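You operate a simulated robot arm through the tools that you are given. There is no shell and no other tool. Be economical: measure what you need, move in short steps, check, and stop when the job is done.

You are at the controls of a simulated two-armed robot. One attempt, no reset.

## Task
Take the green block and put it on the middle shelf of the yellow rack. Then fetch the long copper link and set it on the upper tread. Then fetch the wooden block and set it in the cream tray. Then set the grey sliding cover to over side 72. Then put the yellow bracket on the top of the grey table. Then take the white-capped wooden block and put it on the teal card. Then take the orange bridge and put it on the green board. Then open the blue chest drawer. Do these in the order given. Set down upright: yellow bracket, orange bridge.

The check looks at the end state, three seconds after you hand in, the way a careful person would. Anything else that was tipped, shoved, dropped, spilled or broken makes it a failure. A push-on lid holds only when it is set on centred and level and pressed home; a screw cap is set on level and turned clockwise until tight.

## Robot
Two 7-joint arms with two-finger grippers on one trunk, on a base that drives. Base frame: it is fixed to the floor where the robot stands at the start and does not move with it; the origin is under the middle of the robot, x ahead of it, y to its left, z up; the surface under the hand at the start is at about z = 860. Units: mm, rad, N and s.
The left shoulder is at the start at [50, 191, 1192], the right one opposite. With the tool pointing down near the work surface each hand reaches from about 100 to 740 mm from the robot's upright axis, wherever it stands, measured 20 degrees to its own side. Places, roughly: blue chest drawer [-2000, -5400, 900]; cream tray (30x20x5 cm) [-1300, 2800, 900]; green block (5x3x3 cm) [700, 100, 900]; green board (13x10x1 cm) [5100, 5400, 800]; grey sliding cover [-4700, 4300, 1000]; long copper link (21x5x3 cm) [800, 0, 900]; middle shelf of the yellow rack [-4200, 100, 800]; orange bridge (5x10x8 cm) [5100, 5100, 800]; teal card [5500, 5500, 750]; top of the grey table [5300, 5600, 800]; upper tread [2600, -3700, 400]; white-capped wooden block (8x5x5 cm) [5300, 5300, 800]; wooden block (3x5x10 cm) [-900, 4200, 900]; yellow bracket (11x5x8 cm) [2700, 6800, 900]. Payload 2.69 kg a hand.
The tool frame of a hand sits at the grasp point between the pads (the TCP): z along the fingers, y along the line on which they close. The tips reach 20 mm beyond it. Largest opening 100 mm; the body of the gripper starts 63 mm behind the TCP.
Orientation is told as [roll, pitch, yaw] about the base's x, y, z axes, in that order, counted from this pose: with the fingers straight down and closing along the base's y, the tool's x points along the base's -x, its y along +y and its z along -z.

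## Interface
- The arms move only by the tool arm_command. It takes "left_deltas", "right_deltas" or both (then of equal length, played together; a hand with none holds still); each is a list of rows, each an object of numbers (a shift or turn left out is 0, a gripper value left out holds the last): "dx", "dy", "dz": the shift along the base's x, y, z in units of 40 mm (1.0 is 40 mm); "rx", "ry", "rz": the turn, a rotation vector about the base's x, y, z in units of 5 degrees (1.0 is 5 degrees); "claw": the finger opening in mm, from 0 to 100. In form: [{"dx": .., "dy": .., "dz": .., "rx": .., "ry": .., "rz": .., "claw": ..}, ...]. A call has 1 to 12 rows; each row shifts and turns the commanded pose from where the row before left it. A call with a number of a shift or a turn outside -1 to 1 is refused whole. Each row takes 0.2 s and may step no farther than 50 mm and 0.15 rad from the row before; otherwise, or with a gripper value out of range, the whole call is refused. A pose out of reach is approached as far as the arm can. The call stops where the force on the tool passes 40 N (or 10 N more than at its start, if that is more) or the arm is blocked; 0.2 s more then pass. The fingers move at their own pace (about 153 mm/s each) and stop on an object; they squeeze with about 32 N. The grip force told is the motor's: it shows also when the fingers shut on nothing. Time passes only in rows, and 0.2 s behind the last, so rows that do not move let the fingers close. It gives the time, the measured TCP pose, the force on the tool (base axes), the opening and the grip force at its end, in the units of the frame above (readings bear some noise), with the torque about the TCP (base axes, N m) and any sound that the robot's microphone picked up.
- Cameras (640 x 400 px; columns grow to the right, rows downward): "scene" is now at [128.7, 20, 1367.4]; the picture's right is [0.21, -0.98, 0.00], its down [-0.52, -0.11, -0.85] and it looks along [0.83, 0.18, -0.53] (base axes); focal length 284 px, centre (320, 200). "left" rides on the left gripper at [70, 18, -99] in its tool frame; the picture's right is [-0.26, 0.97, 0.00], its down [-0.75, -0.20, -0.63] and it looks along [-0.61, -0.16, 0.78] (tool axes); focal length 230 px, centre (320, 200). "right" rides on the right gripper at [70, -19, -99] in its tool frame; the picture's right is [0.26, 0.97, 0.00], its down [-0.75, 0.20, -0.63] and it looks along [-0.61, 0.16, 0.78] (tool axes); focal length 230 px, centre (320, 200).
- grab_frame(camera): a new picture of that camera. The clock stands still meanwhile.
- lift_body(by): slides the trunk up (or, below 0, down) by that many mm; the arms and the scene camera ride with it, the base frame stays. It gives what a move gives, with no picture.
- drive_base(legs): drives the robot by 1 to 6 legs, each [ahead, left, turn to the left] in mm, mm and rad, along the robot's own axes; the way and the turn of a leg run together, so that a leg with both is an arc; at most 1500 mm and 3.142 rad a leg. The arms and the cameras ride along, it lands a little off, and it stops where it bumps. It gives what a move gives.
- turn_head(pan, tilt): turns the head with the scene camera to pan (to the left, within 1.396 rad either way) and tilt (down, from -0.506 to 1.204), counted from straight ahead of the robot. It gives what a move gives.
- pixel_to_xyz(camera, pixels): for up to 12 pixels [column, row] of the newest picture of that camera ("zoom" is the newest enlarged one), the place [x, y, z] in the base frame of the surface seen there, good to about 2 mm. The clock stands still meanwhile.
- close_up(camera, box): a new picture of the part [left, top, right, bottom] of that camera's present view, enlarged. The clock stands still meanwhile.
- hand_in(): hands the job in; it is judged then, once.

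Go step by step. Measure first, check grasps and placings, and put right what went wrong. The budget is 138 turns and 172 pictures, counting those below and the enlarged ones. Unless the task says otherwise, let go and move clear before handing in, and close with one line.

The tools are called after "Emit:" as a command line: name --argument value ..., lists and objects as JSON in quotes. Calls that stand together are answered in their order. arm_command: Moves the arms, as the interface text tells. Its arguments: {"type":"object","properties":{"left_deltas":{"type":"array","items":{"type":"object","properties":{"dx":{"type":"number"},"dy":{"type":"number"},"dz":{"type":"number"},"rx":{"type":"number"},"ry":{"type":"number"},"rz":{"type":"number"},"claw":{"type":"number"}}}},"right_deltas":{"type":"array","items":{"type":"object","properties":{"dx":{"type":"number"},"dy":{"type":"number"},"dz":{"type":"number"},"rx":{"type":"number"},"ry":{"type":"number"},"rz":{"type":"number"},"claw":{"type":"number"}}}}},"required":[]} The other tools are called the same way: lift_body (by) slides the trunk up or down; drive_base (legs) drives the base; turn_head (pan, tilt) turns the head that bears the scene camera; grab_frame (camera) takes a picture; pixel_to_xyz (camera, pixels) gives the place of the surface under pixels of a picture; close_up (camera, box) takes an enlarged picture of a part of a camera's view; hand_in () hands the job in.

At the start:

```text
t: 0.0
left_ee_pos: [384.3, 225.2, 1156.6]
left_tool_rot: [-0.001, -0.001, 0.002]
left_ft_force: [-0.4, 0.0, -0.2]
left_moment: [0.0, -0.01, -0.01]
left_grip_width: 100.1
left_grasp_force: 0.0
right_ee_pos: [433.9, -104.2, 1090.6]
right_tool_rot: [0.0, -0.001, 0.0]
right_ft_force: [-1.1, -0.3, 0.7]
right_moment: [-0.04, -0.03, 0.01]
right_grip_width: 100.1
right_grasp_force: 0.1
trunk travel left (down, up): [-250.0, 73.0]
robot x, y, heading: [-0.8, -2.4, 0.004]
head pan, tilt: [0.209, 0.555]
```

scene: 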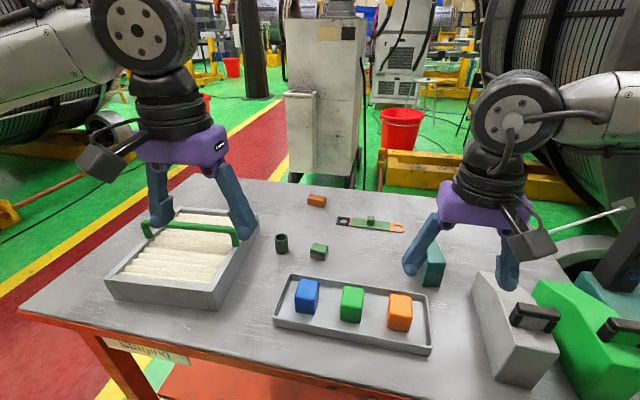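
right: 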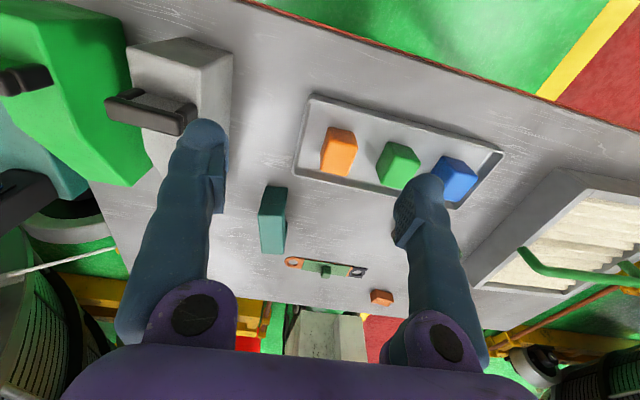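
left: 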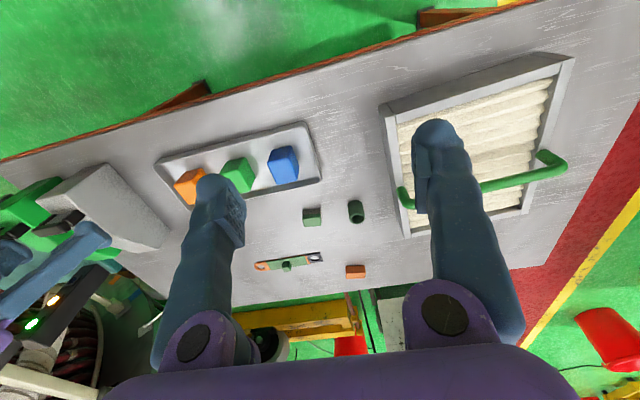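

The scene shows a dark green block near (319,251), another green cube in the tray at (352,303), and a link at (371,224) with something green on it. I'll enlarge and measure these.

Emit:
close_up --camera "scene" --box '[260, 180, 440, 292]'

Emit:
pixel_to_xyz --camera "scene" --pixels '[[313, 244], [325, 247], [318, 256], [281, 238], [352, 290], [343, 221], [371, 218], [400, 228], [317, 197], [300, 260], [352, 312]]'

```text
3.56 times, centred on (350, 236) of scene
```

zoom: 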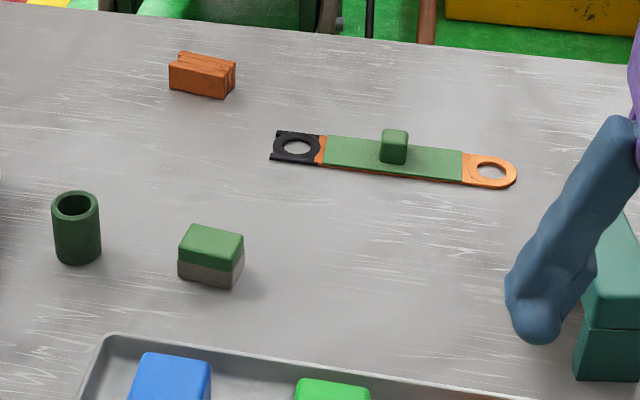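

```text
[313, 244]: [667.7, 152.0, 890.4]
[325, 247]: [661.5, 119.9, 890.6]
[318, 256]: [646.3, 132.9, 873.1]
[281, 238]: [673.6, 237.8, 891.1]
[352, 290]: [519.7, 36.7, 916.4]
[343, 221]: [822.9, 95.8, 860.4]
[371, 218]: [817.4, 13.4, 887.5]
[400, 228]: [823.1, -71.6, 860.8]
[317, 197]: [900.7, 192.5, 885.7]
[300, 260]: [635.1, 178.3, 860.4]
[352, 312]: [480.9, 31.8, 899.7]
```

The green-topped block at zoom (210,255) is 30 mm high, so it fits 5x3x3; the link has a knob at zoom (394,145) for a grip. I'll measure their corners.

Emit:
pixel_to_xyz --camera "zoom" --pixels '[[192, 227], [242, 237], [234, 259], [181, 248], [386, 132], [405, 133], [404, 160], [382, 158], [275, 145], [513, 173], [330, 140], [460, 175]]'

Emit:
grab_frame --camera "left"

```text
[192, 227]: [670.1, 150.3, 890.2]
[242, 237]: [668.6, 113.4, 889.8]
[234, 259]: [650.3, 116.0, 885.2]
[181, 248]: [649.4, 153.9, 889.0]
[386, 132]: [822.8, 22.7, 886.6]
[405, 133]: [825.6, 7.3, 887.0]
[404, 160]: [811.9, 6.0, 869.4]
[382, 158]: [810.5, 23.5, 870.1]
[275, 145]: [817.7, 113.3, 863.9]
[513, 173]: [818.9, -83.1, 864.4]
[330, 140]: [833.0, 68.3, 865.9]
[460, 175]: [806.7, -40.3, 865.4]
```

```text
167 pictures are left
```

left: 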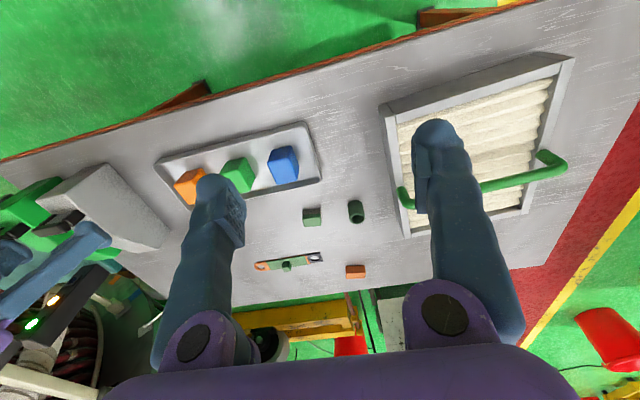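

Block centre is about (659,134), top at 890, and the knob centre is about (818,15). The shelf decides how I should grip the block, so I look around before driving to the rack.

Emit:
turn_head --pan 1.39 --tilt 0.35

Emit:
grab_frame --camera "scene"

Emit:
turn_head --pan -1.39 --tilt 0.35

Emit:
grab_frame --camera "scene"

```text
t: 1.4
left_ee_pos: [383.9, 226.1, 1157.0]
left_tool_rot: [-0.001, 0.0, 0.002]
left_ft_force: [-0.2, 0.1, -0.3]
left_moment: [0.0, -0.01, 0.01]
left_grip_width: 100.1
left_grasp_force: 0.1
right_ee_pos: [433.1, -104.2, 1091.2]
right_tool_rot: [0.0, 0.0, -0.002]
right_ft_force: [-0.1, -0.5, 0.5]
right_moment: [0.03, 0.01, 0.01]
right_grip_width: 99.9
right_grasp_force: 0.2
trunk travel left (down, up): [-250.0, 73.0]
robot x, y, heading: [0.2, -1.2, 0.001]
head pan, tilt: [1.389, 0.351]
```

```text
166 pictures are left
```

scene: 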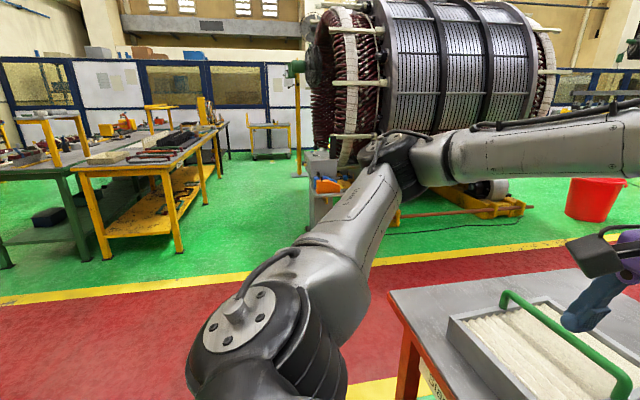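

```text
t: 3.8
left_ee_pos: [384.6, 225.8, 1156.9]
left_tool_rot: [-0.003, -0.001, 0.002]
left_ft_force: [0.1, -0.5, 0.3]
left_moment: [0.01, -0.01, 0.01]
left_grip_width: 100.1
left_grasp_force: 0.0
right_ee_pos: [433.7, -103.4, 1091.9]
right_tool_rot: [0.001, 0.001, -0.002]
right_ft_force: [-0.3, -0.2, -0.1]
right_moment: [0.02, -0.03, 0.01]
right_grip_width: 99.9
right_grasp_force: 0.1
trunk travel left (down, up): [-250.0, 73.0]
robot x, y, heading: [-1.9, -0.9, -0.002]
head pan, tilt: [-1.389, 0.351]
```

```text
165 pictures are left
```

scene: 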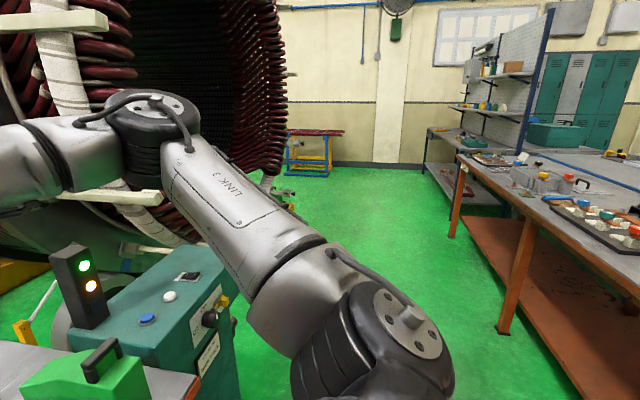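

There's an open walkway on the left and behind. I back up and turn toward the rack in two steps, looking as I go.

Emit:
drive_base --legs '[[-350, 0, 0], [0, 0, 1.571]]'

Emit:
turn_head --pan 1.2 --tilt 0.3

Emit:
grab_frame --camera "scene"

```text
t: 10.0
left_ee_pos: [-582.4, 378.3, 1156.8]
left_tool_rot: [-0.002, 0.002, 1.596]
left_ft_force: [0.5, -0.1, 0.3]
left_moment: [-0.01, 0.03, -0.01]
left_grip_width: 99.9
left_grasp_force: 0.1
right_ee_pos: [-253.9, 436.7, 1091.9]
right_tool_rot: [-0.001, 0.001, 1.594]
right_ft_force: [0.3, 0.1, -1.0]
right_moment: [0.0, 0.0, 0.01]
right_grip_width: 100.0
right_grasp_force: 0.1
trunk travel left (down, up): [-250.0, 73.0]
robot x, y, heading: [-347.6, -0.9, 1.597]
head pan, tilt: [-1.389, 0.351]
```

```text
t: 12.3
left_ee_pos: [-583.9, 379.7, 1157.4]
left_tool_rot: [-0.002, 0.002, 1.597]
left_ft_force: [-0.4, -0.6, 0.3]
left_moment: [0.01, -0.01, 0.04]
left_grip_width: 100.0
left_grasp_force: 0.1
right_ee_pos: [-253.7, 435.5, 1091.7]
right_tool_rot: [-0.001, 0.001, 1.594]
right_ft_force: [-0.4, 1.0, 0.4]
right_moment: [0.02, 0.0, -0.01]
right_grip_width: 100.2
right_grasp_force: 0.0
trunk travel left (down, up): [-250.0, 73.0]
robot x, y, heading: [-347.3, 2.2, 1.599]
head pan, tilt: [1.201, 0.3]
```

```text
164 pictures are left
```

scene: 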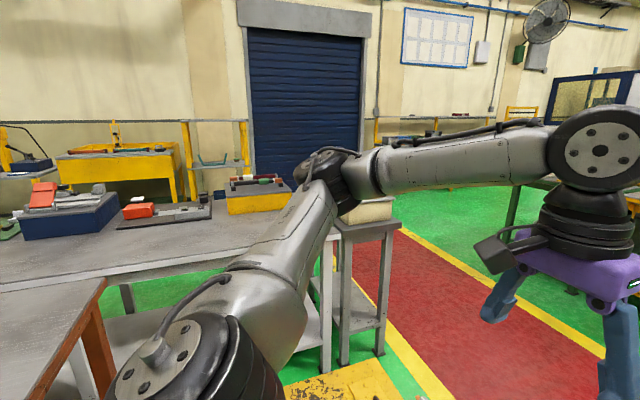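

The rack bearing falls near column 226, where a yellow frame stands at (215,150). I zoom in there and probe distances.

Emit:
close_up --camera "scene" --box '[0, 90, 320, 290]'

Emit:
pixel_to_xyz --camera "scene" --pixels '[[245, 125], [213, 163], [190, 160], [215, 123], [385, 120], [380, 350], [340, 360], [120, 165], [350, 225], [205, 195], [460, 320], [300, 100]]'

```text
2.00 times, centred on (160, 190) of scene
```

zoom: 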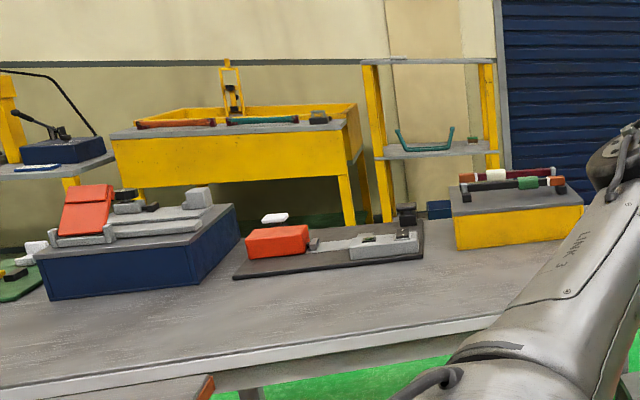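

```text
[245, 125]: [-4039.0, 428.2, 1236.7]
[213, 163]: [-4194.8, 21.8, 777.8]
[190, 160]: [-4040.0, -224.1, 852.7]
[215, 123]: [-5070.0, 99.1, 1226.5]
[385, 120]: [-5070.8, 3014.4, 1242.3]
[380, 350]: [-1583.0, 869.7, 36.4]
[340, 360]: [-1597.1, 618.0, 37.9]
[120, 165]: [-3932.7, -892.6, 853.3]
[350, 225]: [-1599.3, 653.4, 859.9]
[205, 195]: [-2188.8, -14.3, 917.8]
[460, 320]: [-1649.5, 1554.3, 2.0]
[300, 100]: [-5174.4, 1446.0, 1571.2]
```

The rack stands at x about -4040 with a middle shelf near z 780 and a tall gap, so a vertical hand will do near the front. I return to the bench to pick the green block.

Emit:
drive_base --legs '[[0, 0, -1.599], [350, 0, 0]]'

Emit:
turn_head --pan 0.1 --tilt 0.7

Emit:
grab_frame --camera "scene"

Emit:
pixel_to_xyz --camera "scene" --pixels '[[280, 360], [350, 350], [280, 190], [320, 200]]'

```text
t: 18.4
left_ee_pos: [375.5, 253.7, 1156.6]
left_tool_rot: [0.0, 0.001, 0.038]
left_ft_force: [-0.3, 0.4, -0.3]
left_moment: [0.01, 0.03, 0.02]
left_grip_width: 99.7
left_grasp_force: 0.1
right_ee_pos: [437.0, -72.9, 1090.8]
right_tool_rot: [0.001, 0.001, 0.034]
right_ft_force: [0.5, 0.1, -0.2]
right_moment: [-0.02, -0.04, -0.01]
right_grip_width: 99.9
right_grasp_force: 0.1
trunk travel left (down, up): [-250.0, 73.0]
robot x, y, heading: [-0.5, 14.9, 0.032]
head pan, tilt: [1.201, 0.3]
```

```text
t: 19.7
left_ee_pos: [374.7, 254.1, 1157.5]
left_tool_rot: [-0.001, 0.0, 0.037]
left_ft_force: [-0.8, -0.1, -0.9]
left_moment: [0.0, 0.01, 0.01]
left_grip_width: 100.1
left_grasp_force: 0.1
right_ee_pos: [437.5, -73.2, 1092.2]
right_tool_rot: [0.001, -0.001, 0.033]
right_ft_force: [0.0, -0.7, 0.4]
right_moment: [-0.03, -0.02, -0.02]
right_grip_width: 100.0
right_grasp_force: 0.0
trunk travel left (down, up): [-250.0, 73.0]
robot x, y, heading: [0.2, 12.7, 0.036]
head pan, tilt: [0.099, 0.7]
```

```text
162 pictures are left
```

scene: 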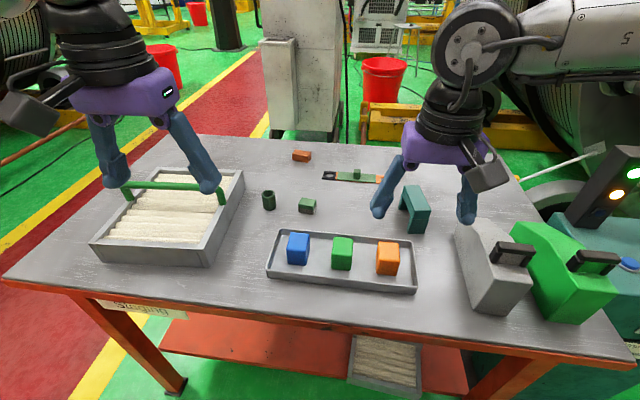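

```text
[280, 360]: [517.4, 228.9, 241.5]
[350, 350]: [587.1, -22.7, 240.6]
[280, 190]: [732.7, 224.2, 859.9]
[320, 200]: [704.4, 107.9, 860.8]
```

I'm back at the bench with the left hand at (375,254,1157). I move it above the green block and lower partway with the fingers at 80 mm.

Emit:
arm_command --left_deltas '[{"dx": 0.89, "dy": -0.375, "rz": -0.2}, {"dx": 0.89, "dy": -0.375, "rz": -0.2}, {"dx": 0.89, "dy": -0.375}, {"dx": 0.89, "dy": -0.375}, {"dx": 0.89, "dy": -0.375}, {"dx": 0.89, "dy": -0.375}, {"dx": 0.89, "dy": -0.375}, {"dx": 0.87, "dy": -0.375, "claw": 80}, {"dz": -1}, {"dz": -1}, {"dz": -1}, {"dz": -1}]'

Emit:
grab_frame --camera "left"

```text
t: 22.3
left_ee_pos: [649.1, 139.8, 994.9]
left_tool_rot: [-0.001, 0.001, 0.004]
left_ft_force: [0.2, 0.6, 1.0]
left_moment: [0.0, 0.02, -0.02]
left_grip_width: 80.0
left_grasp_force: 0.0
left hand out of reach, approached as far as the arm can: row 8
right_ee_pos: [437.3, -73.0, 1092.3]
right_tool_rot: [-0.001, -0.001, 0.036]
right_ft_force: [-0.6, -0.7, -0.5]
right_moment: [0.0, 0.02, -0.01]
right_grip_width: 99.9
right_grasp_force: 0.0
trunk travel left (down, up): [-250.0, 73.0]
robot x, y, heading: [-1.0, 17.9, 0.036]
head pan, tilt: [0.099, 0.7]
```

```text
161 pictures are left
```

left: 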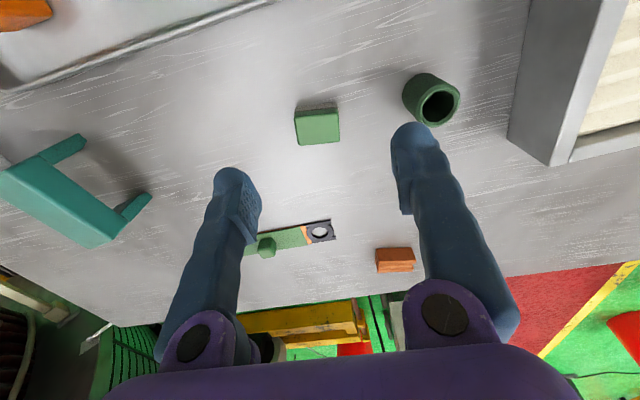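

The block shows at (318,125), well between the fingers. I measure it with the hand camera.

Emit:
pixel_to_xyz --camera "left" --pixels '[[299, 117], [337, 113], [338, 137], [300, 141], [318, 126], [268, 248], [430, 100]]'

```text
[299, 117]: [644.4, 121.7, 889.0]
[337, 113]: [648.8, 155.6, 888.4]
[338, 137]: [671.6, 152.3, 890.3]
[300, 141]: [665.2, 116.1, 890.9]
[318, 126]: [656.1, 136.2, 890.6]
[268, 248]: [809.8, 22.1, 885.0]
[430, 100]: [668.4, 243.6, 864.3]
```

Block centre is (657,136), top 890; with tips 20 mm beyond the TCP I stop at z 883. Lowering and closing.

Emit:
arm_command --left_deltas '[{"dx": 0.2, "dy": -0.1, "dz": -0.9}, {"dz": -0.9}, {"dz": -0.9}, {"claw": 20}, {"claw": 20}, {"claw": 20}]'

Emit:
grab_frame --camera "left"

```text
t: 23.7
left_ee_pos: [658.4, 135.6, 887.3]
left_tool_rot: [-0.002, 0.002, 0.002]
left_ft_force: [0.0, -1.2, 0.3]
left_moment: [0.0, 0.01, -0.02]
left_grip_width: 40.6
left_grasp_force: 32.2
right_ee_pos: [436.2, -72.1, 1091.7]
right_tool_rot: [0.0, 0.0, 0.035]
right_ft_force: [0.1, -0.6, -0.2]
right_moment: [0.02, 0.03, 0.01]
right_grip_width: 100.3
right_grasp_force: 0.1
trunk travel left (down, up): [-250.0, 73.0]
robot x, y, heading: [-2.1, 14.2, 0.034]
head pan, tilt: [0.099, 0.7]
```

```text
160 pictures are left
```

left: 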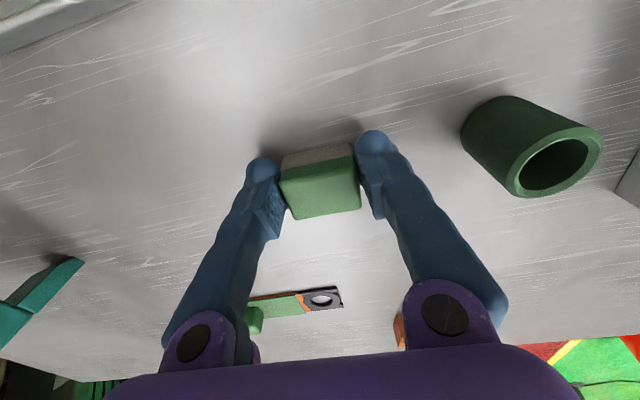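

The block is held at 40.6 mm. I lift it and bring the hand back in over my front.

Emit:
arm_command --left_deltas '[{"dz": 1}, {"dz": 1}, {"dz": 1}, {"dz": 1}, {"dz": 1}, {"dz": 1}, {"dx": -1, "dy": 0.4, "dz": 0.4}, {"dx": -1, "dy": 0.4, "dz": 0.4}, {"dx": -1, "dy": 0.4}, {"dx": -1, "dy": 0.4}, {"dx": -1, "dy": 0.4}, {"dx": -1, "dy": 0.4}]'

Emit:
drive_base --legs '[[-350, 0, 0], [0, 0, 1.536], [1450, 0, 0]]'

Emit:
turn_head --pan 1.25 --tilt 0.35

Emit:
grab_frame --camera "scene"

```text
t: 26.3
left_ee_pos: [416.4, 234.9, 1159.7]
left_tool_rot: [-0.001, -0.001, 0.005]
left_ft_force: [-0.1, 0.0, -1.2]
left_moment: [0.03, 0.03, 0.0]
left_grip_width: 40.4
left_grasp_force: 32.3
right_ee_pos: [437.1, -73.6, 1092.0]
right_tool_rot: [0.0, -0.001, 0.037]
right_ft_force: [0.0, 0.6, -0.3]
right_moment: [0.0, 0.01, 0.0]
right_grip_width: 100.1
right_grasp_force: 0.1
trunk travel left (down, up): [-250.0, 73.0]
robot x, y, heading: [-2.0, 17.7, 0.04]
head pan, tilt: [0.099, 0.7]
```

```text
t: 39.1
left_ee_pos: [-542.8, 1896.2, 1161.2]
left_tool_rot: [-0.001, 0.0, 1.541]
left_ft_force: [0.6, 0.1, -0.4]
left_moment: [0.03, 0.03, 0.03]
left_grip_width: 40.8
left_grasp_force: 32.8
right_ee_pos: [-237.6, 1905.1, 1091.0]
right_tool_rot: [0.001, 0.002, 1.574]
right_ft_force: [-0.1, -0.5, -0.4]
right_moment: [0.01, -0.01, 0.0]
right_grip_width: 100.5
right_grasp_force: 0.0
trunk travel left (down, up): [-250.0, 73.0]
robot x, y, heading: [-337.6, 1471.6, 1.577]
head pan, tilt: [0.099, 0.7]
```

```text
t: 40.5
left_ee_pos: [-543.7, 1896.5, 1160.5]
left_tool_rot: [-0.002, 0.0, 1.542]
left_ft_force: [-0.2, 0.4, -0.5]
left_moment: [0.0, 0.02, -0.01]
left_grip_width: 40.5
left_grasp_force: 31.7
right_ee_pos: [-237.5, 1906.6, 1092.9]
right_tool_rot: [0.0, 0.0, 1.574]
right_ft_force: [-0.8, -0.4, -0.1]
right_moment: [0.01, -0.01, 0.02]
right_grip_width: 100.0
right_grasp_force: 0.1
trunk travel left (down, up): [-250.0, 73.0]
robot x, y, heading: [-341.4, 1470.7, 1.575]
head pan, tilt: [1.25, 0.351]
```

```text
159 pictures are left
```

scene: 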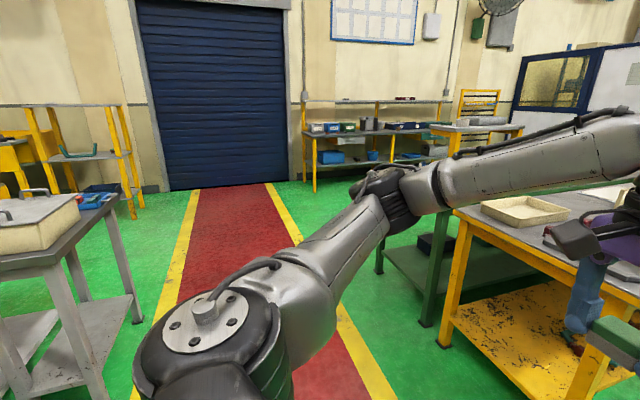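

The red walkway to the rack (left, at (90,150)) is clear. I turn and drive along it.

Emit:
drive_base --legs '[[0, 0, 1.566], [1500, 0, 0], [1400, 0, 0]]'

Emit:
turn_head --pan 0.9 --tilt 0.5

Emit:
grab_frame --camera "scene"

```text
t: 58.5
left_ee_pos: [-3686.6, 1309.4, 1159.4]
left_tool_rot: [-0.002, -0.001, 3.084]
left_ft_force: [0.7, 0.2, -1.0]
left_moment: [0.01, -0.05, 0.0]
left_grip_width: 40.5
left_grasp_force: 31.9
right_ee_pos: [-3688.9, 1616.4, 1090.9]
right_tool_rot: [0.0, 0.0, 3.114]
right_ft_force: [-0.5, 0.1, -0.7]
right_moment: [-0.04, -0.01, -0.02]
right_grip_width: 99.8
right_grasp_force: 0.0
trunk travel left (down, up): [-250.0, 73.0]
robot x, y, heading: [-3255.3, 1500.6, 3.113]
head pan, tilt: [1.25, 0.351]
```

```text
t: 59.3
left_ee_pos: [-3686.9, 1309.3, 1159.5]
left_tool_rot: [0.0, 0.001, 3.085]
left_ft_force: [0.1, 0.1, -0.5]
left_moment: [-0.03, -0.01, 0.0]
left_grip_width: 40.5
left_grasp_force: 31.7
right_ee_pos: [-3688.1, 1616.2, 1089.8]
right_tool_rot: [0.001, 0.001, 3.116]
right_ft_force: [0.2, 0.2, 0.5]
right_moment: [0.01, 0.0, -0.03]
right_grip_width: 99.9
right_grasp_force: 0.0
trunk travel left (down, up): [-250.0, 73.0]
robot x, y, heading: [-3259.6, 1499.6, 3.115]
head pan, tilt: [0.901, 0.499]
```

```text
158 pictures are left
```

scene: 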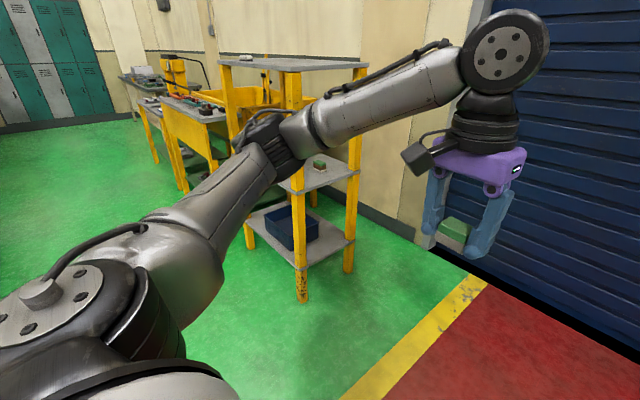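

I see the rack's middle shelf at (320,175) with a small block on it. I look further left to check the strafe path for tables.

Emit:
pixel_to_xyz --camera "scene" --pixels '[[320, 162], [340, 170], [345, 160], [295, 175], [302, 290], [349, 260], [250, 235], [345, 65], [230, 60]]'

Emit:
turn_head --pan 1.39 --tilt 0.6

Emit:
grab_frame --camera "scene"

```text
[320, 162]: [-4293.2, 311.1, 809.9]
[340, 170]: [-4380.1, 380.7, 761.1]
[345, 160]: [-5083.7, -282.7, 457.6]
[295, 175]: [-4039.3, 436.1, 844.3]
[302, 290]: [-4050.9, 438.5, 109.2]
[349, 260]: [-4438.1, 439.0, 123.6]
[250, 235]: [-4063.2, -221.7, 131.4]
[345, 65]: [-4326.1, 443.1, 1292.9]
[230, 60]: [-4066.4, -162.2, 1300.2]
```

```text
t: 60.2
left_ee_pos: [-3688.3, 1308.2, 1159.9]
left_tool_rot: [0.0, 0.0, 3.083]
left_ft_force: [0.4, 0.0, -0.8]
left_moment: [0.02, 0.02, -0.01]
left_grip_width: 40.7
left_grasp_force: 32.0
right_ee_pos: [-3689.0, 1615.8, 1091.1]
right_tool_rot: [-0.002, -0.002, 3.115]
right_ft_force: [-0.2, 0.1, 0.1]
right_moment: [0.0, -0.01, 0.0]
right_grip_width: 99.9
right_grasp_force: 0.1
trunk travel left (down, up): [-250.0, 73.0]
robot x, y, heading: [-3256.0, 1501.6, 3.12]
head pan, tilt: [1.389, 0.6]
```

```text
157 pictures are left
```

scene: 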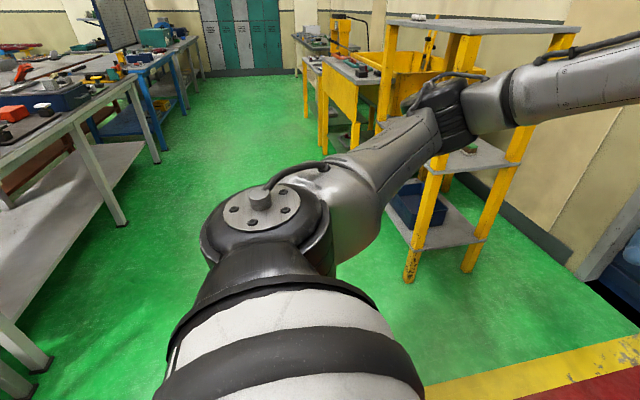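

The aisle is clear and the rack spans y -220…440 with shelf near z 778 and top board at 1300. I strafe left and move forward a bit, then look at the shelf.

Emit:
drive_base --legs '[[0, 1180, 0.02], [150, 0, 0]]'

Emit:
turn_head --pan 0.1 --tilt 0.5

Emit:
grab_frame --camera "scene"

```text
t: 71.9
left_ee_pos: [-3832.4, 102.0, 1158.6]
left_tool_rot: [0.0, 0.002, 3.127]
left_ft_force: [-0.8, -0.6, -1.8]
left_moment: [0.02, -0.02, -0.05]
left_grip_width: 40.9
left_grasp_force: 32.2
right_ee_pos: [-3846.7, 408.7, 1091.7]
right_tool_rot: [0.0, 0.0, -3.124]
right_ft_force: [-0.1, 0.7, 0.1]
right_moment: [-0.01, 0.02, 0.0]
right_grip_width: 99.9
right_grasp_force: 0.0
trunk travel left (down, up): [-250.0, 73.0]
robot x, y, heading: [-3411.9, 311.8, -3.124]
head pan, tilt: [1.389, 0.6]
```

```text
t: 73.3
left_ee_pos: [-3831.1, 102.7, 1159.9]
left_tool_rot: [0.0, 0.0, 3.125]
left_ft_force: [0.5, -0.9, -1.0]
left_moment: [-0.02, 0.0, 0.04]
left_grip_width: 40.4
left_grasp_force: 31.7
right_ee_pos: [-3845.5, 409.5, 1092.1]
right_tool_rot: [0.0, 0.001, -3.123]
right_ft_force: [-0.3, 0.1, 0.0]
right_moment: [0.03, 0.01, 0.01]
right_grip_width: 100.1
right_grasp_force: 0.0
trunk travel left (down, up): [-250.0, 73.0]
robot x, y, heading: [-3411.7, 314.6, -3.122]
head pan, tilt: [0.099, 0.499]
```

```text
156 pictures are left
```

scene: 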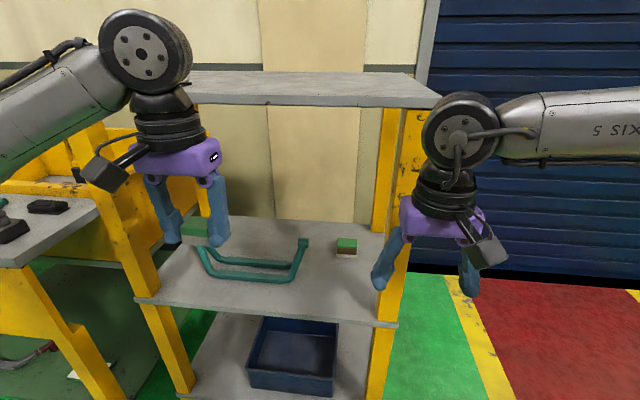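

The teal handle spans (200–308, 240–283); I need free space on the front strip. Measuring.

Emit:
pixel_to_xyz --camera "scene" --pixels '[[200, 300], [300, 312], [380, 318], [245, 280], [293, 280], [345, 255], [340, 285], [165, 290], [385, 300], [300, 240], [270, 104]]'

```text
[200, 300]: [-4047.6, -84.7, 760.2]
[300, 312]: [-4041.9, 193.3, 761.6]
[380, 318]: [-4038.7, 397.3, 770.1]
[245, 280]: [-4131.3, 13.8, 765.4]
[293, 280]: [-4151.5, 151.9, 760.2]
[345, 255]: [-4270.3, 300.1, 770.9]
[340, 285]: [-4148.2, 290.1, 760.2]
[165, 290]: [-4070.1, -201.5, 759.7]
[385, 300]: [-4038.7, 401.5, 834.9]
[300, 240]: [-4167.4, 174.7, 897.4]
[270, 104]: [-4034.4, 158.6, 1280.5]
```

The shelf surface is z 760; free space lies at y 230–390 in front of the small block. I move the base right and forward so the left hand lines up at y≈290.

Emit:
drive_base --legs '[[0, -195, -0.015], [110, 0, 0]]'

```text
t: 76.5
left_ee_pos: [-3948.6, 307.3, 1159.7]
left_tool_rot: [0.0, 0.0, 3.11]
left_ft_force: [-1.4, 0.4, -0.6]
left_moment: [-0.01, 0.01, -0.04]
left_grip_width: 40.9
left_grasp_force: 31.9
right_ee_pos: [-3959.4, 613.9, 1090.7]
right_tool_rot: [0.0, 0.0, -3.14]
right_ft_force: [0.3, -0.7, -0.7]
right_moment: [0.0, -0.06, 0.0]
right_grip_width: 100.3
right_grasp_force: 0.0
trunk travel left (down, up): [-250.0, 73.0]
robot x, y, heading: [-3524.2, 509.6, -3.137]
head pan, tilt: [0.099, 0.499]
```

Left hand is at (-3949,307,1160), in front of the gap. I lower it to z≈830 outside the rack, then check.

Emit:
arm_command --left_deltas '[{"dz": -1, "dy": -0.2}, {"dz": -1, "dy": -0.2}, {"dz": -1}, {"dz": -1}, {"dz": -1}, {"dz": -1}, {"dz": -1}, {"dz": -1}, {"dz": -0.2}]'

Emit:
grab_frame --camera "scene"

Emit:
grab_frame --camera "left"

```text
t: 78.5
left_ee_pos: [-3948.8, 292.9, 831.1]
left_tool_rot: [0.0, -0.002, 3.11]
left_ft_force: [0.5, -0.4, -0.9]
left_moment: [0.04, 0.02, 0.01]
left_grip_width: 40.8
left_grasp_force: 32.0
right_ee_pos: [-3956.8, 614.9, 1091.5]
right_tool_rot: [-0.001, -0.001, -3.14]
right_ft_force: [-0.3, 0.1, 0.7]
right_moment: [0.0, 0.02, -0.02]
right_grip_width: 100.0
right_grasp_force: 0.0
trunk travel left (down, up): [-250.0, 73.0]
robot x, y, heading: [-3524.3, 512.1, -3.139]
head pan, tilt: [0.099, 0.499]
```

```text
155 pictures are left
```

scene: 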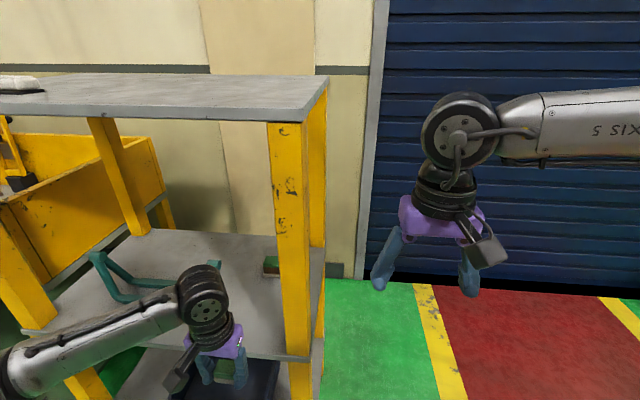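

```text
154 pictures are left
```

left: 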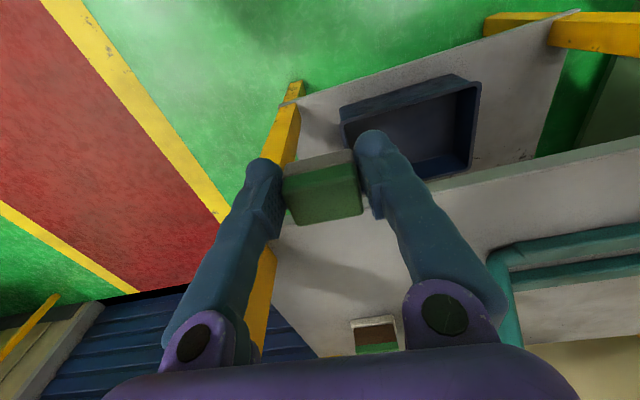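

The path in is clear of the post and the handle. I move in 170 mm and lower to just above contact.

Emit:
arm_command --left_deltas '[{"dx": -0.85}, {"dx": -0.85}, {"dx": -0.85}, {"dx": -0.85}, {"dx": -0.85}, {"dz": -0.5}, {"dz": -0.4}]'

Emit:
grab_frame --camera "left"

Emit:
grab_frame --camera "scene"

```text
t: 80.1
left_ee_pos: [-4116.8, 292.3, 794.4]
left_tool_rot: [0.0, 0.003, 3.11]
left_ft_force: [0.3, 0.4, -1.0]
left_moment: [0.03, -0.04, -0.01]
left_grip_width: 40.6
left_grasp_force: 32.0
right_ee_pos: [-3957.3, 615.7, 1090.7]
right_tool_rot: [0.001, 0.0, -3.14]
right_ft_force: [0.0, -0.2, 0.3]
right_moment: [-0.01, -0.01, -0.02]
right_grip_width: 100.1
right_grasp_force: 0.1
trunk travel left (down, up): [-250.0, 73.0]
robot x, y, heading: [-3524.5, 513.3, -3.137]
head pan, tilt: [0.099, 0.499]
```

```text
153 pictures are left
```

left: 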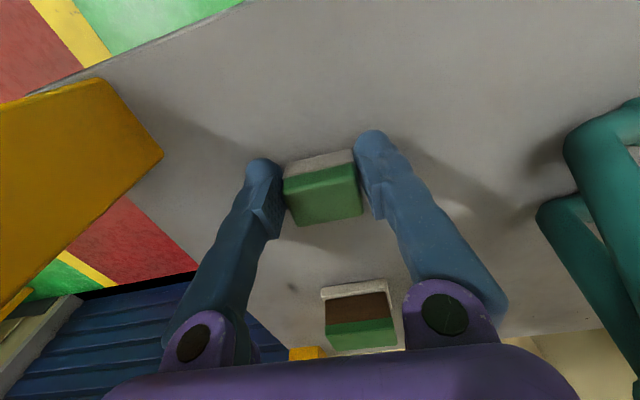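

```text
152 pictures are left
```

scene: 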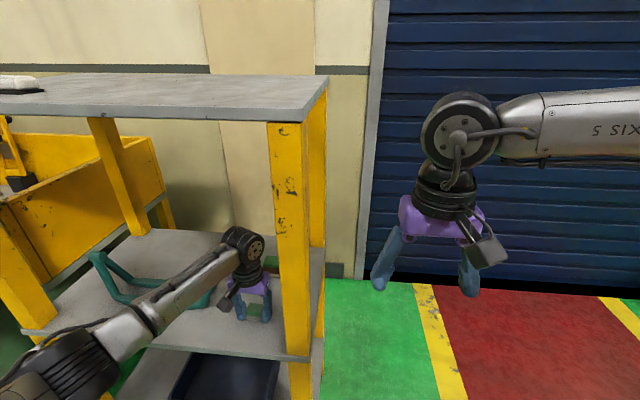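

About 7 mm remains to the shelf. I lower it, open, rise, and check.

Emit:
arm_command --left_deltas '[{"dz": -0.1}, {"dz": -0.06}, {"claw": 41}]'

```text
t: 80.9
left_ee_pos: [-4118.0, 290.9, 790.5]
left_tool_rot: [-0.001, 0.0, 3.11]
left_ft_force: [0.4, 0.2, -0.2]
left_moment: [-0.02, -0.01, 0.0]
left_grip_width: 42.0
left_grasp_force: 1.0
right_ee_pos: [-3957.7, 614.7, 1090.4]
right_tool_rot: [0.0, 0.0, -3.14]
right_ft_force: [1.5, -0.4, 0.1]
right_moment: [-0.04, -0.03, -0.03]
right_grip_width: 100.1
right_grasp_force: 0.0
trunk travel left (down, up): [-250.0, 73.0]
robot x, y, heading: [-3522.9, 511.7, -3.139]
head pan, tilt: [0.099, 0.499]
```

The grip has let go with the block at the shelf. I open, rise and back out, then check.

Emit:
arm_command --left_deltas '[{"claw": 55}, {"claw": 70}, {"dz": 0.5}, {"dz": 1}, {"dx": 1}, {"dx": 1}, {"dx": 1}, {"dx": 1}, {"dx": 1}]'

Emit:
grab_frame --camera "left"

Emit:
turn_head --pan 0.35 --tilt 0.6

Emit:
grab_frame --camera "scene"

```text
t: 82.9
left_ee_pos: [-3917.6, 290.3, 848.2]
left_tool_rot: [0.0, -0.002, 3.112]
left_ft_force: [0.2, -0.4, -0.1]
left_moment: [0.03, 0.02, -0.01]
left_grip_width: 70.1
left_grasp_force: 0.1
right_ee_pos: [-3956.8, 615.0, 1092.9]
right_tool_rot: [-0.001, -0.002, -3.142]
right_ft_force: [-0.5, -0.1, 0.3]
right_moment: [-0.01, 0.01, 0.0]
right_grip_width: 99.9
right_grasp_force: 0.0
trunk travel left (down, up): [-250.0, 73.0]
robot x, y, heading: [-3524.8, 509.7, -3.137]
head pan, tilt: [0.099, 0.499]
```

```text
151 pictures are left
```

left: 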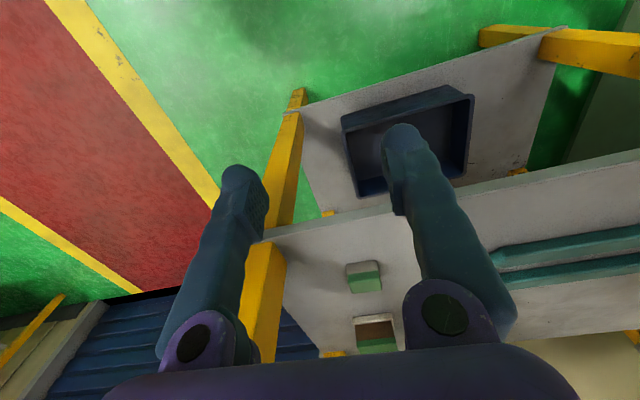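

```text
t: 83.7
left_ee_pos: [-3916.8, 290.8, 848.2]
left_tool_rot: [0.0, -0.002, 3.11]
left_ft_force: [1.2, -0.5, -0.2]
left_moment: [0.01, 0.02, 0.01]
left_grip_width: 70.0
left_grasp_force: 0.1
right_ee_pos: [-3956.2, 613.6, 1091.7]
right_tool_rot: [0.0, -0.001, -3.14]
right_ft_force: [-0.4, 0.4, -0.6]
right_moment: [-0.02, -0.01, 0.02]
right_grip_width: 100.1
right_grasp_force: 0.1
trunk travel left (down, up): [-250.0, 73.0]
robot x, y, heading: [-3524.0, 510.8, -3.136]
head pan, tilt: [0.351, 0.6]
```

```text
150 pictures are left
```

scene: 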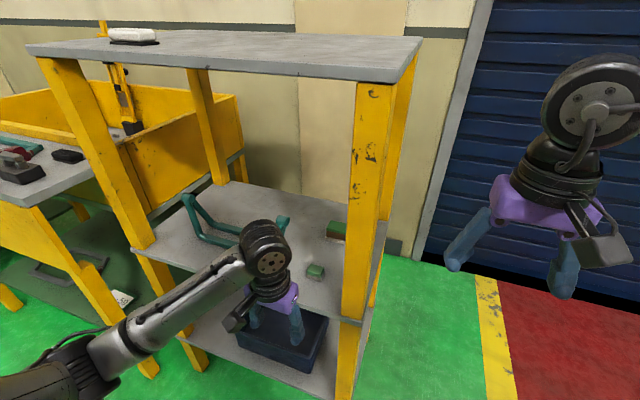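

The green block sits upright on the middle shelf at (316,271). I raise the left hand and drive back toward the bench for the link.

Emit:
drive_base --legs '[[-230, 0, 0], [0, -1000, 0]]'

Emit:
arm_command --left_deltas '[{"dz": 1}, {"dz": 1}, {"dz": 1}, {"dz": 1}, {"dz": 1}, {"dz": 1}, {"dz": 1}, {"dz": 0.7}]'

Emit:
drive_base --legs '[[0, 0, -3.138], [1500, 0, 0], [1430, 0, 0], [0, -1480, 0]]'

Emit:
turn_head --pan 0.0 --tilt 0.7

Emit:
grab_frame --camera "scene"

```text
t: 94.0
left_ee_pos: [-3704.5, 1267.8, 848.5]
left_tool_rot: [-0.001, -0.001, -3.136]
left_ft_force: [0.3, 0.7, 0.2]
left_moment: [0.02, 0.02, 0.02]
left_grip_width: 69.8
left_grasp_force: 0.1
right_ee_pos: [-3755.0, 1590.9, 1091.1]
right_tool_rot: [-0.001, -0.002, -3.105]
right_ft_force: [0.2, 0.2, -0.5]
right_moment: [0.0, -0.01, -0.02]
right_grip_width: 99.9
right_grasp_force: 0.1
trunk travel left (down, up): [-250.0, 73.0]
robot x, y, heading: [-3318.8, 1502.8, -3.105]
head pan, tilt: [0.351, 0.6]
```

```text
t: 95.8
left_ee_pos: [-3701.3, 1268.3, 1157.7]
left_tool_rot: [0.0, -0.001, -3.136]
left_ft_force: [0.5, 0.6, 0.6]
left_moment: [-0.03, -0.04, 0.0]
left_grip_width: 69.9
left_grasp_force: 0.1
right_ee_pos: [-3754.5, 1591.4, 1091.7]
right_tool_rot: [0.001, -0.002, -3.104]
right_ft_force: [0.1, 0.4, 0.3]
right_moment: [0.05, 0.02, 0.01]
right_grip_width: 100.3
right_grasp_force: 0.1
trunk travel left (down, up): [-250.0, 73.0]
robot x, y, heading: [-3321.4, 1502.8, -3.106]
head pan, tilt: [0.351, 0.6]
```

```text
t: 130.2
left_ee_pos: [112.6, 468.5, 1155.7]
left_tool_rot: [0.0, -0.003, 0.044]
left_ft_force: [0.0, -0.2, 0.4]
left_moment: [-0.01, 0.0, 0.0]
left_grip_width: 69.9
left_grasp_force: 0.1
right_ee_pos: [176.0, 148.8, 1091.0]
right_tool_rot: [0.002, -0.001, 0.078]
right_ft_force: [-0.2, 0.5, -0.2]
right_moment: [-0.02, -0.02, 0.0]
right_grip_width: 100.1
right_grasp_force: 0.0
trunk travel left (down, up): [-250.0, 73.0]
robot x, y, heading: [-261.4, 221.0, 0.083]
head pan, tilt: [0.351, 0.6]
```

```text
t: 131.0
left_ee_pos: [110.7, 469.7, 1155.6]
left_tool_rot: [0.0, 0.0, 0.045]
left_ft_force: [-0.6, 1.3, -0.8]
left_moment: [0.0, 0.03, 0.01]
left_grip_width: 70.1
left_grasp_force: 0.1
right_ee_pos: [176.5, 149.6, 1091.1]
right_tool_rot: [0.0, 0.0, 0.079]
right_ft_force: [-0.3, 0.4, 1.3]
right_moment: [0.0, -0.04, 0.01]
right_grip_width: 99.9
right_grasp_force: 0.2
trunk travel left (down, up): [-250.0, 73.0]
robot x, y, heading: [-260.8, 217.2, 0.08]
head pan, tilt: [0.0, 0.7]
```

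```text
149 pictures are left
```

scene: 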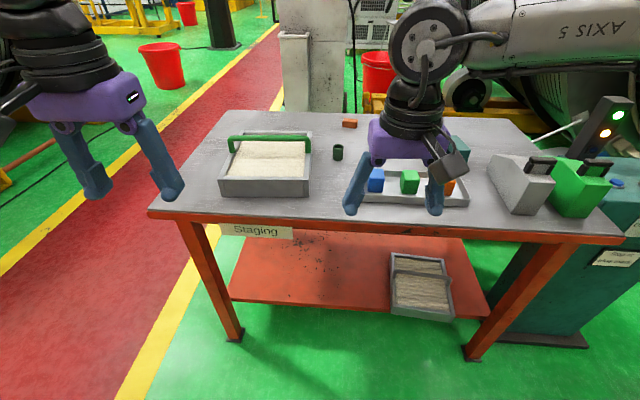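

I'm at (-261,217) with a slight heading error. I measure the near bench edge and far edge to decide how to reach the link.

Emit:
pixel_to_xyz --camera "scene" --pixels '[[350, 220], [330, 224], [260, 218], [300, 108], [440, 118], [230, 335], [320, 285], [545, 170], [232, 160]]'

```text
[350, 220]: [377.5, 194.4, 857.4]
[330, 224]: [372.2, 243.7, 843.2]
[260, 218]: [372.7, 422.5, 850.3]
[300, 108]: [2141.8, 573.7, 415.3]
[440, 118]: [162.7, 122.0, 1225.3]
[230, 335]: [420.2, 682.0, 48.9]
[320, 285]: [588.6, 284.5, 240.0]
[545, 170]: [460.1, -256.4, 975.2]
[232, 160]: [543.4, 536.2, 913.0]
```

Near edge is x≈377. I straighten and drive to about x=95, y=170, so the right hand can reach the knob at (818,15).

Emit:
drive_base --legs '[[0, 0, -0.08], [352, -50, 0]]'

Emit:
grab_frame --camera "right"

```text
t: 133.8
left_ee_pos: [483.2, 386.1, 1155.0]
left_tool_rot: [0.001, -0.002, -0.038]
left_ft_force: [-0.3, -0.1, -0.3]
left_moment: [-0.01, 0.01, 0.0]
left_grip_width: 69.8
left_grasp_force: 0.1
right_ee_pos: [522.8, 61.8, 1090.5]
right_tool_rot: [0.0, -0.001, -0.004]
right_ft_force: [-0.5, 0.4, -0.3]
right_moment: [0.03, 0.01, 0.0]
right_grip_width: 100.0
right_grasp_force: 0.0
trunk travel left (down, up): [-250.0, 73.0]
robot x, y, heading: [88.8, 167.0, -0.001]
head pan, tilt: [0.0, 0.7]
```

```text
148 pictures are left
```

right: 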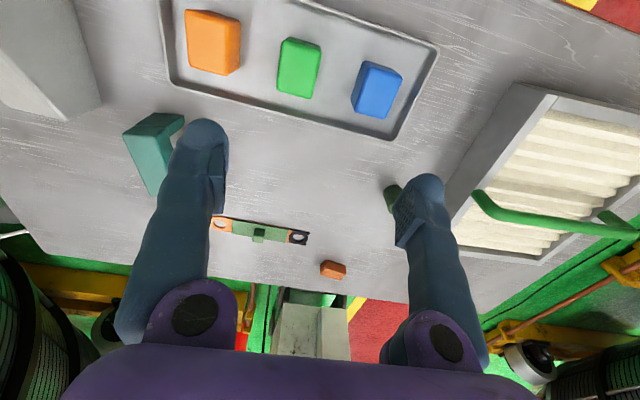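

The knob is at (258,234) in the right view, ahead of the hand. I move over it at narrowed opening and descend partly.

Emit:
arm_command --right_deltas '[{"dx": 0.9, "dy": -0.15, "claw": 50}, {"dx": 0.9, "dy": -0.15}, {"dx": 0.9, "dy": -0.15}, {"dx": 0.9, "dy": -0.15}, {"dx": 0.9, "dy": -0.15, "dz": -0.2}, {"dx": 0.9, "dy": -0.15, "dz": -0.5}, {"dx": 0.9, "dy": -0.15, "dz": -0.6}, {"dx": 0.9, "dy": -0.12, "dz": -0.6}, {"dx": 0.1, "dz": -0.9}, {"dz": -0.8}]'

Emit:
grab_frame --camera "right"

```text
t: 136.0
left_ee_pos: [482.6, 386.3, 1156.4]
left_tool_rot: [0.001, -0.001, -0.037]
left_ft_force: [-0.6, -0.3, 0.9]
left_moment: [0.0, -0.04, -0.02]
left_grip_width: 69.9
left_grasp_force: 0.0
right_ee_pos: [778.0, 13.2, 959.0]
right_tool_rot: [0.001, 0.0, -0.005]
right_ft_force: [1.0, 1.1, -0.3]
right_moment: [0.0, 0.02, 0.03]
right_grip_width: 49.8
right_grasp_force: 0.1
right hand out of reach, approached as far as the arm can: row 8
trunk travel left (down, up): [-250.0, 73.0]
robot x, y, heading: [88.3, 168.4, -0.004]
head pan, tilt: [0.0, 0.7]
```

```text
147 pictures are left
```

right: 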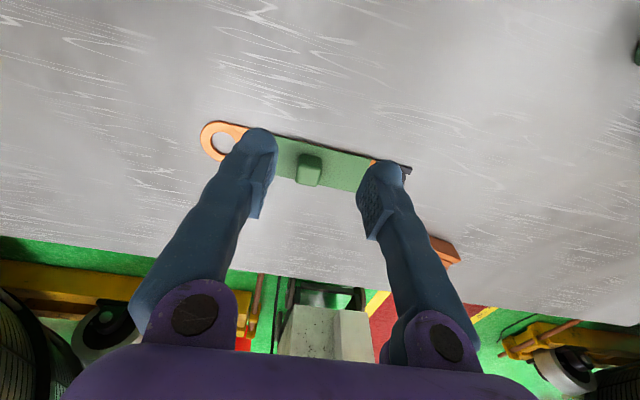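

The hand was limited to x 778 at that height. I measure the knob and try to continue forward at this lower height.

Emit:
pixel_to_xyz --camera "right" --pixels '[[302, 158], [318, 159], [308, 182], [310, 160], [410, 170], [205, 145], [340, 175]]'

Emit:
arm_command --right_deltas '[{"dx": 0.5}, {"dx": 0.5}]'

```text
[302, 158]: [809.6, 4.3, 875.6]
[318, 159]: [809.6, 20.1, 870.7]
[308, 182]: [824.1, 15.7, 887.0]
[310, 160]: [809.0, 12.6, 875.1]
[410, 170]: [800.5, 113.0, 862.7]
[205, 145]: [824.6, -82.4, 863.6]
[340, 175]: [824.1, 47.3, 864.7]
```

```text
t: 136.6
left_ee_pos: [482.7, 386.8, 1154.8]
left_tool_rot: [-0.001, -0.002, -0.035]
left_ft_force: [-0.3, -0.2, -0.2]
left_moment: [0.02, 0.03, 0.01]
left_grip_width: 70.1
left_grasp_force: 0.0
right_ee_pos: [779.5, 16.1, 961.1]
right_tool_rot: [0.001, -0.001, -0.001]
right_ft_force: [-0.3, 0.1, 0.1]
right_moment: [-0.01, 0.03, 0.04]
right_grip_width: 49.9
right_grasp_force: 0.1
right hand out of reach, approached as far as the arm can: row 1, 2
trunk travel left (down, up): [-250.0, 73.0]
robot x, y, heading: [89.0, 166.1, -0.004]
head pan, tilt: [0.0, 0.7]
```

Reach ends at 779, and the knob centre is (817,13). I drive the base forward 40 mm.

Emit:
drive_base --legs '[[42, 0, 0]]'

Emit:
grab_frame --camera "right"

```text
t: 137.5
left_ee_pos: [527.8, 385.8, 1154.6]
left_tool_rot: [0.001, 0.003, -0.035]
left_ft_force: [0.8, 0.3, -0.9]
left_moment: [0.0, 0.03, 0.0]
left_grip_width: 69.9
left_grasp_force: 0.0
right_ee_pos: [823.7, 16.4, 960.1]
right_tool_rot: [-0.001, 0.002, -0.002]
right_ft_force: [0.1, -0.4, -0.1]
right_moment: [0.03, 0.05, 0.0]
right_grip_width: 50.1
right_grasp_force: 0.0
trunk travel left (down, up): [-250.0, 73.0]
robot x, y, heading: [132.4, 169.1, -0.002]
head pan, tilt: [0.0, 0.7]
```

```text
146 pictures are left
```

right: 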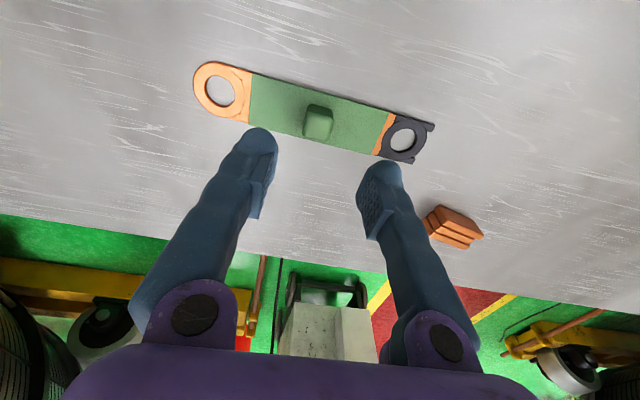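

The hand is now at (824,16,960). I go down to about z 892 while easing back 7 mm, fingers still open.

Emit:
arm_command --right_deltas '[{"dx": -0.15, "dy": -0.05, "dz": -0.85}, {"dz": -0.8}]'

Emit:
close_up --camera "right" --box '[180, 60, 460, 235]'

```text
t: 138.1
left_ee_pos: [524.7, 387.2, 1155.3]
left_tool_rot: [0.0, -0.002, -0.034]
left_ft_force: [0.0, 0.3, 0.2]
left_moment: [0.0, -0.02, 0.01]
left_grip_width: 69.9
left_grasp_force: 0.0
right_ee_pos: [815.1, 15.0, 894.7]
right_tool_rot: [-0.003, -0.001, 0.0]
right_ft_force: [-0.7, 0.0, -0.4]
right_moment: [0.01, 0.01, 0.01]
right_grip_width: 50.2
right_grasp_force: 0.1
trunk travel left (down, up): [-250.0, 73.0]
robot x, y, heading: [130.0, 170.9, -0.001]
head pan, tilt: [0.0, 0.7]
```

```text
2.29 times, centred on (320, 148) of right
```

zoom: 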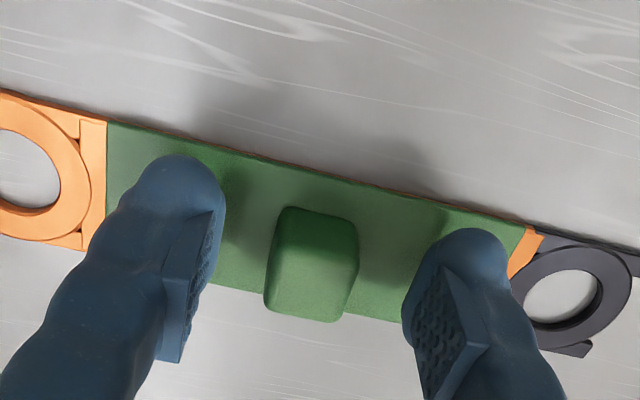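

Fingers straddle the knob with clearance above the bar. I lower 5 mm, close and lift a little.

Emit:
arm_command --right_deltas '[{"dz": -0.12}, {"claw": 0}, {"claw": 0}, {"claw": 0}, {"dz": 0.5}, {"dz": 0.5}]'

Emit:
grab_frame --camera "right"

```text
t: 139.5
left_ee_pos: [525.4, 386.9, 1156.1]
left_tool_rot: [0.0, -0.002, -0.038]
left_ft_force: [-0.5, 0.0, -0.2]
left_moment: [-0.01, -0.01, 0.0]
left_grip_width: 69.9
left_grasp_force: 0.0
right_ee_pos: [815.0, 14.6, 930.3]
right_tool_rot: [0.0, 0.0, 0.0]
right_ft_force: [-0.4, -0.3, -0.5]
right_moment: [0.01, 0.02, 0.0]
right_grip_width: 20.9
right_grasp_force: 31.8
trunk travel left (down, up): [-250.0, 73.0]
robot x, y, heading: [129.2, 165.5, -0.003]
head pan, tilt: [0.0, 0.7]
```

```text
144 pictures are left
```

right: 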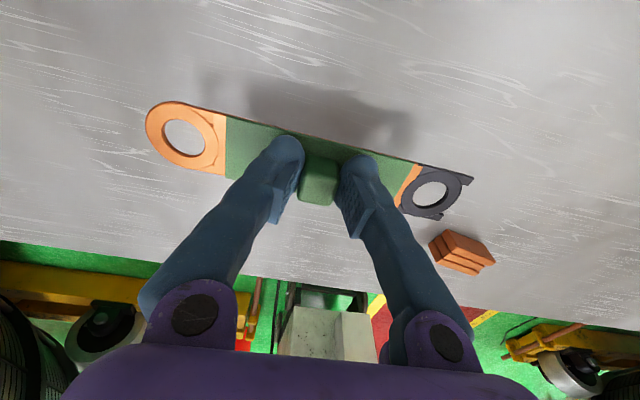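

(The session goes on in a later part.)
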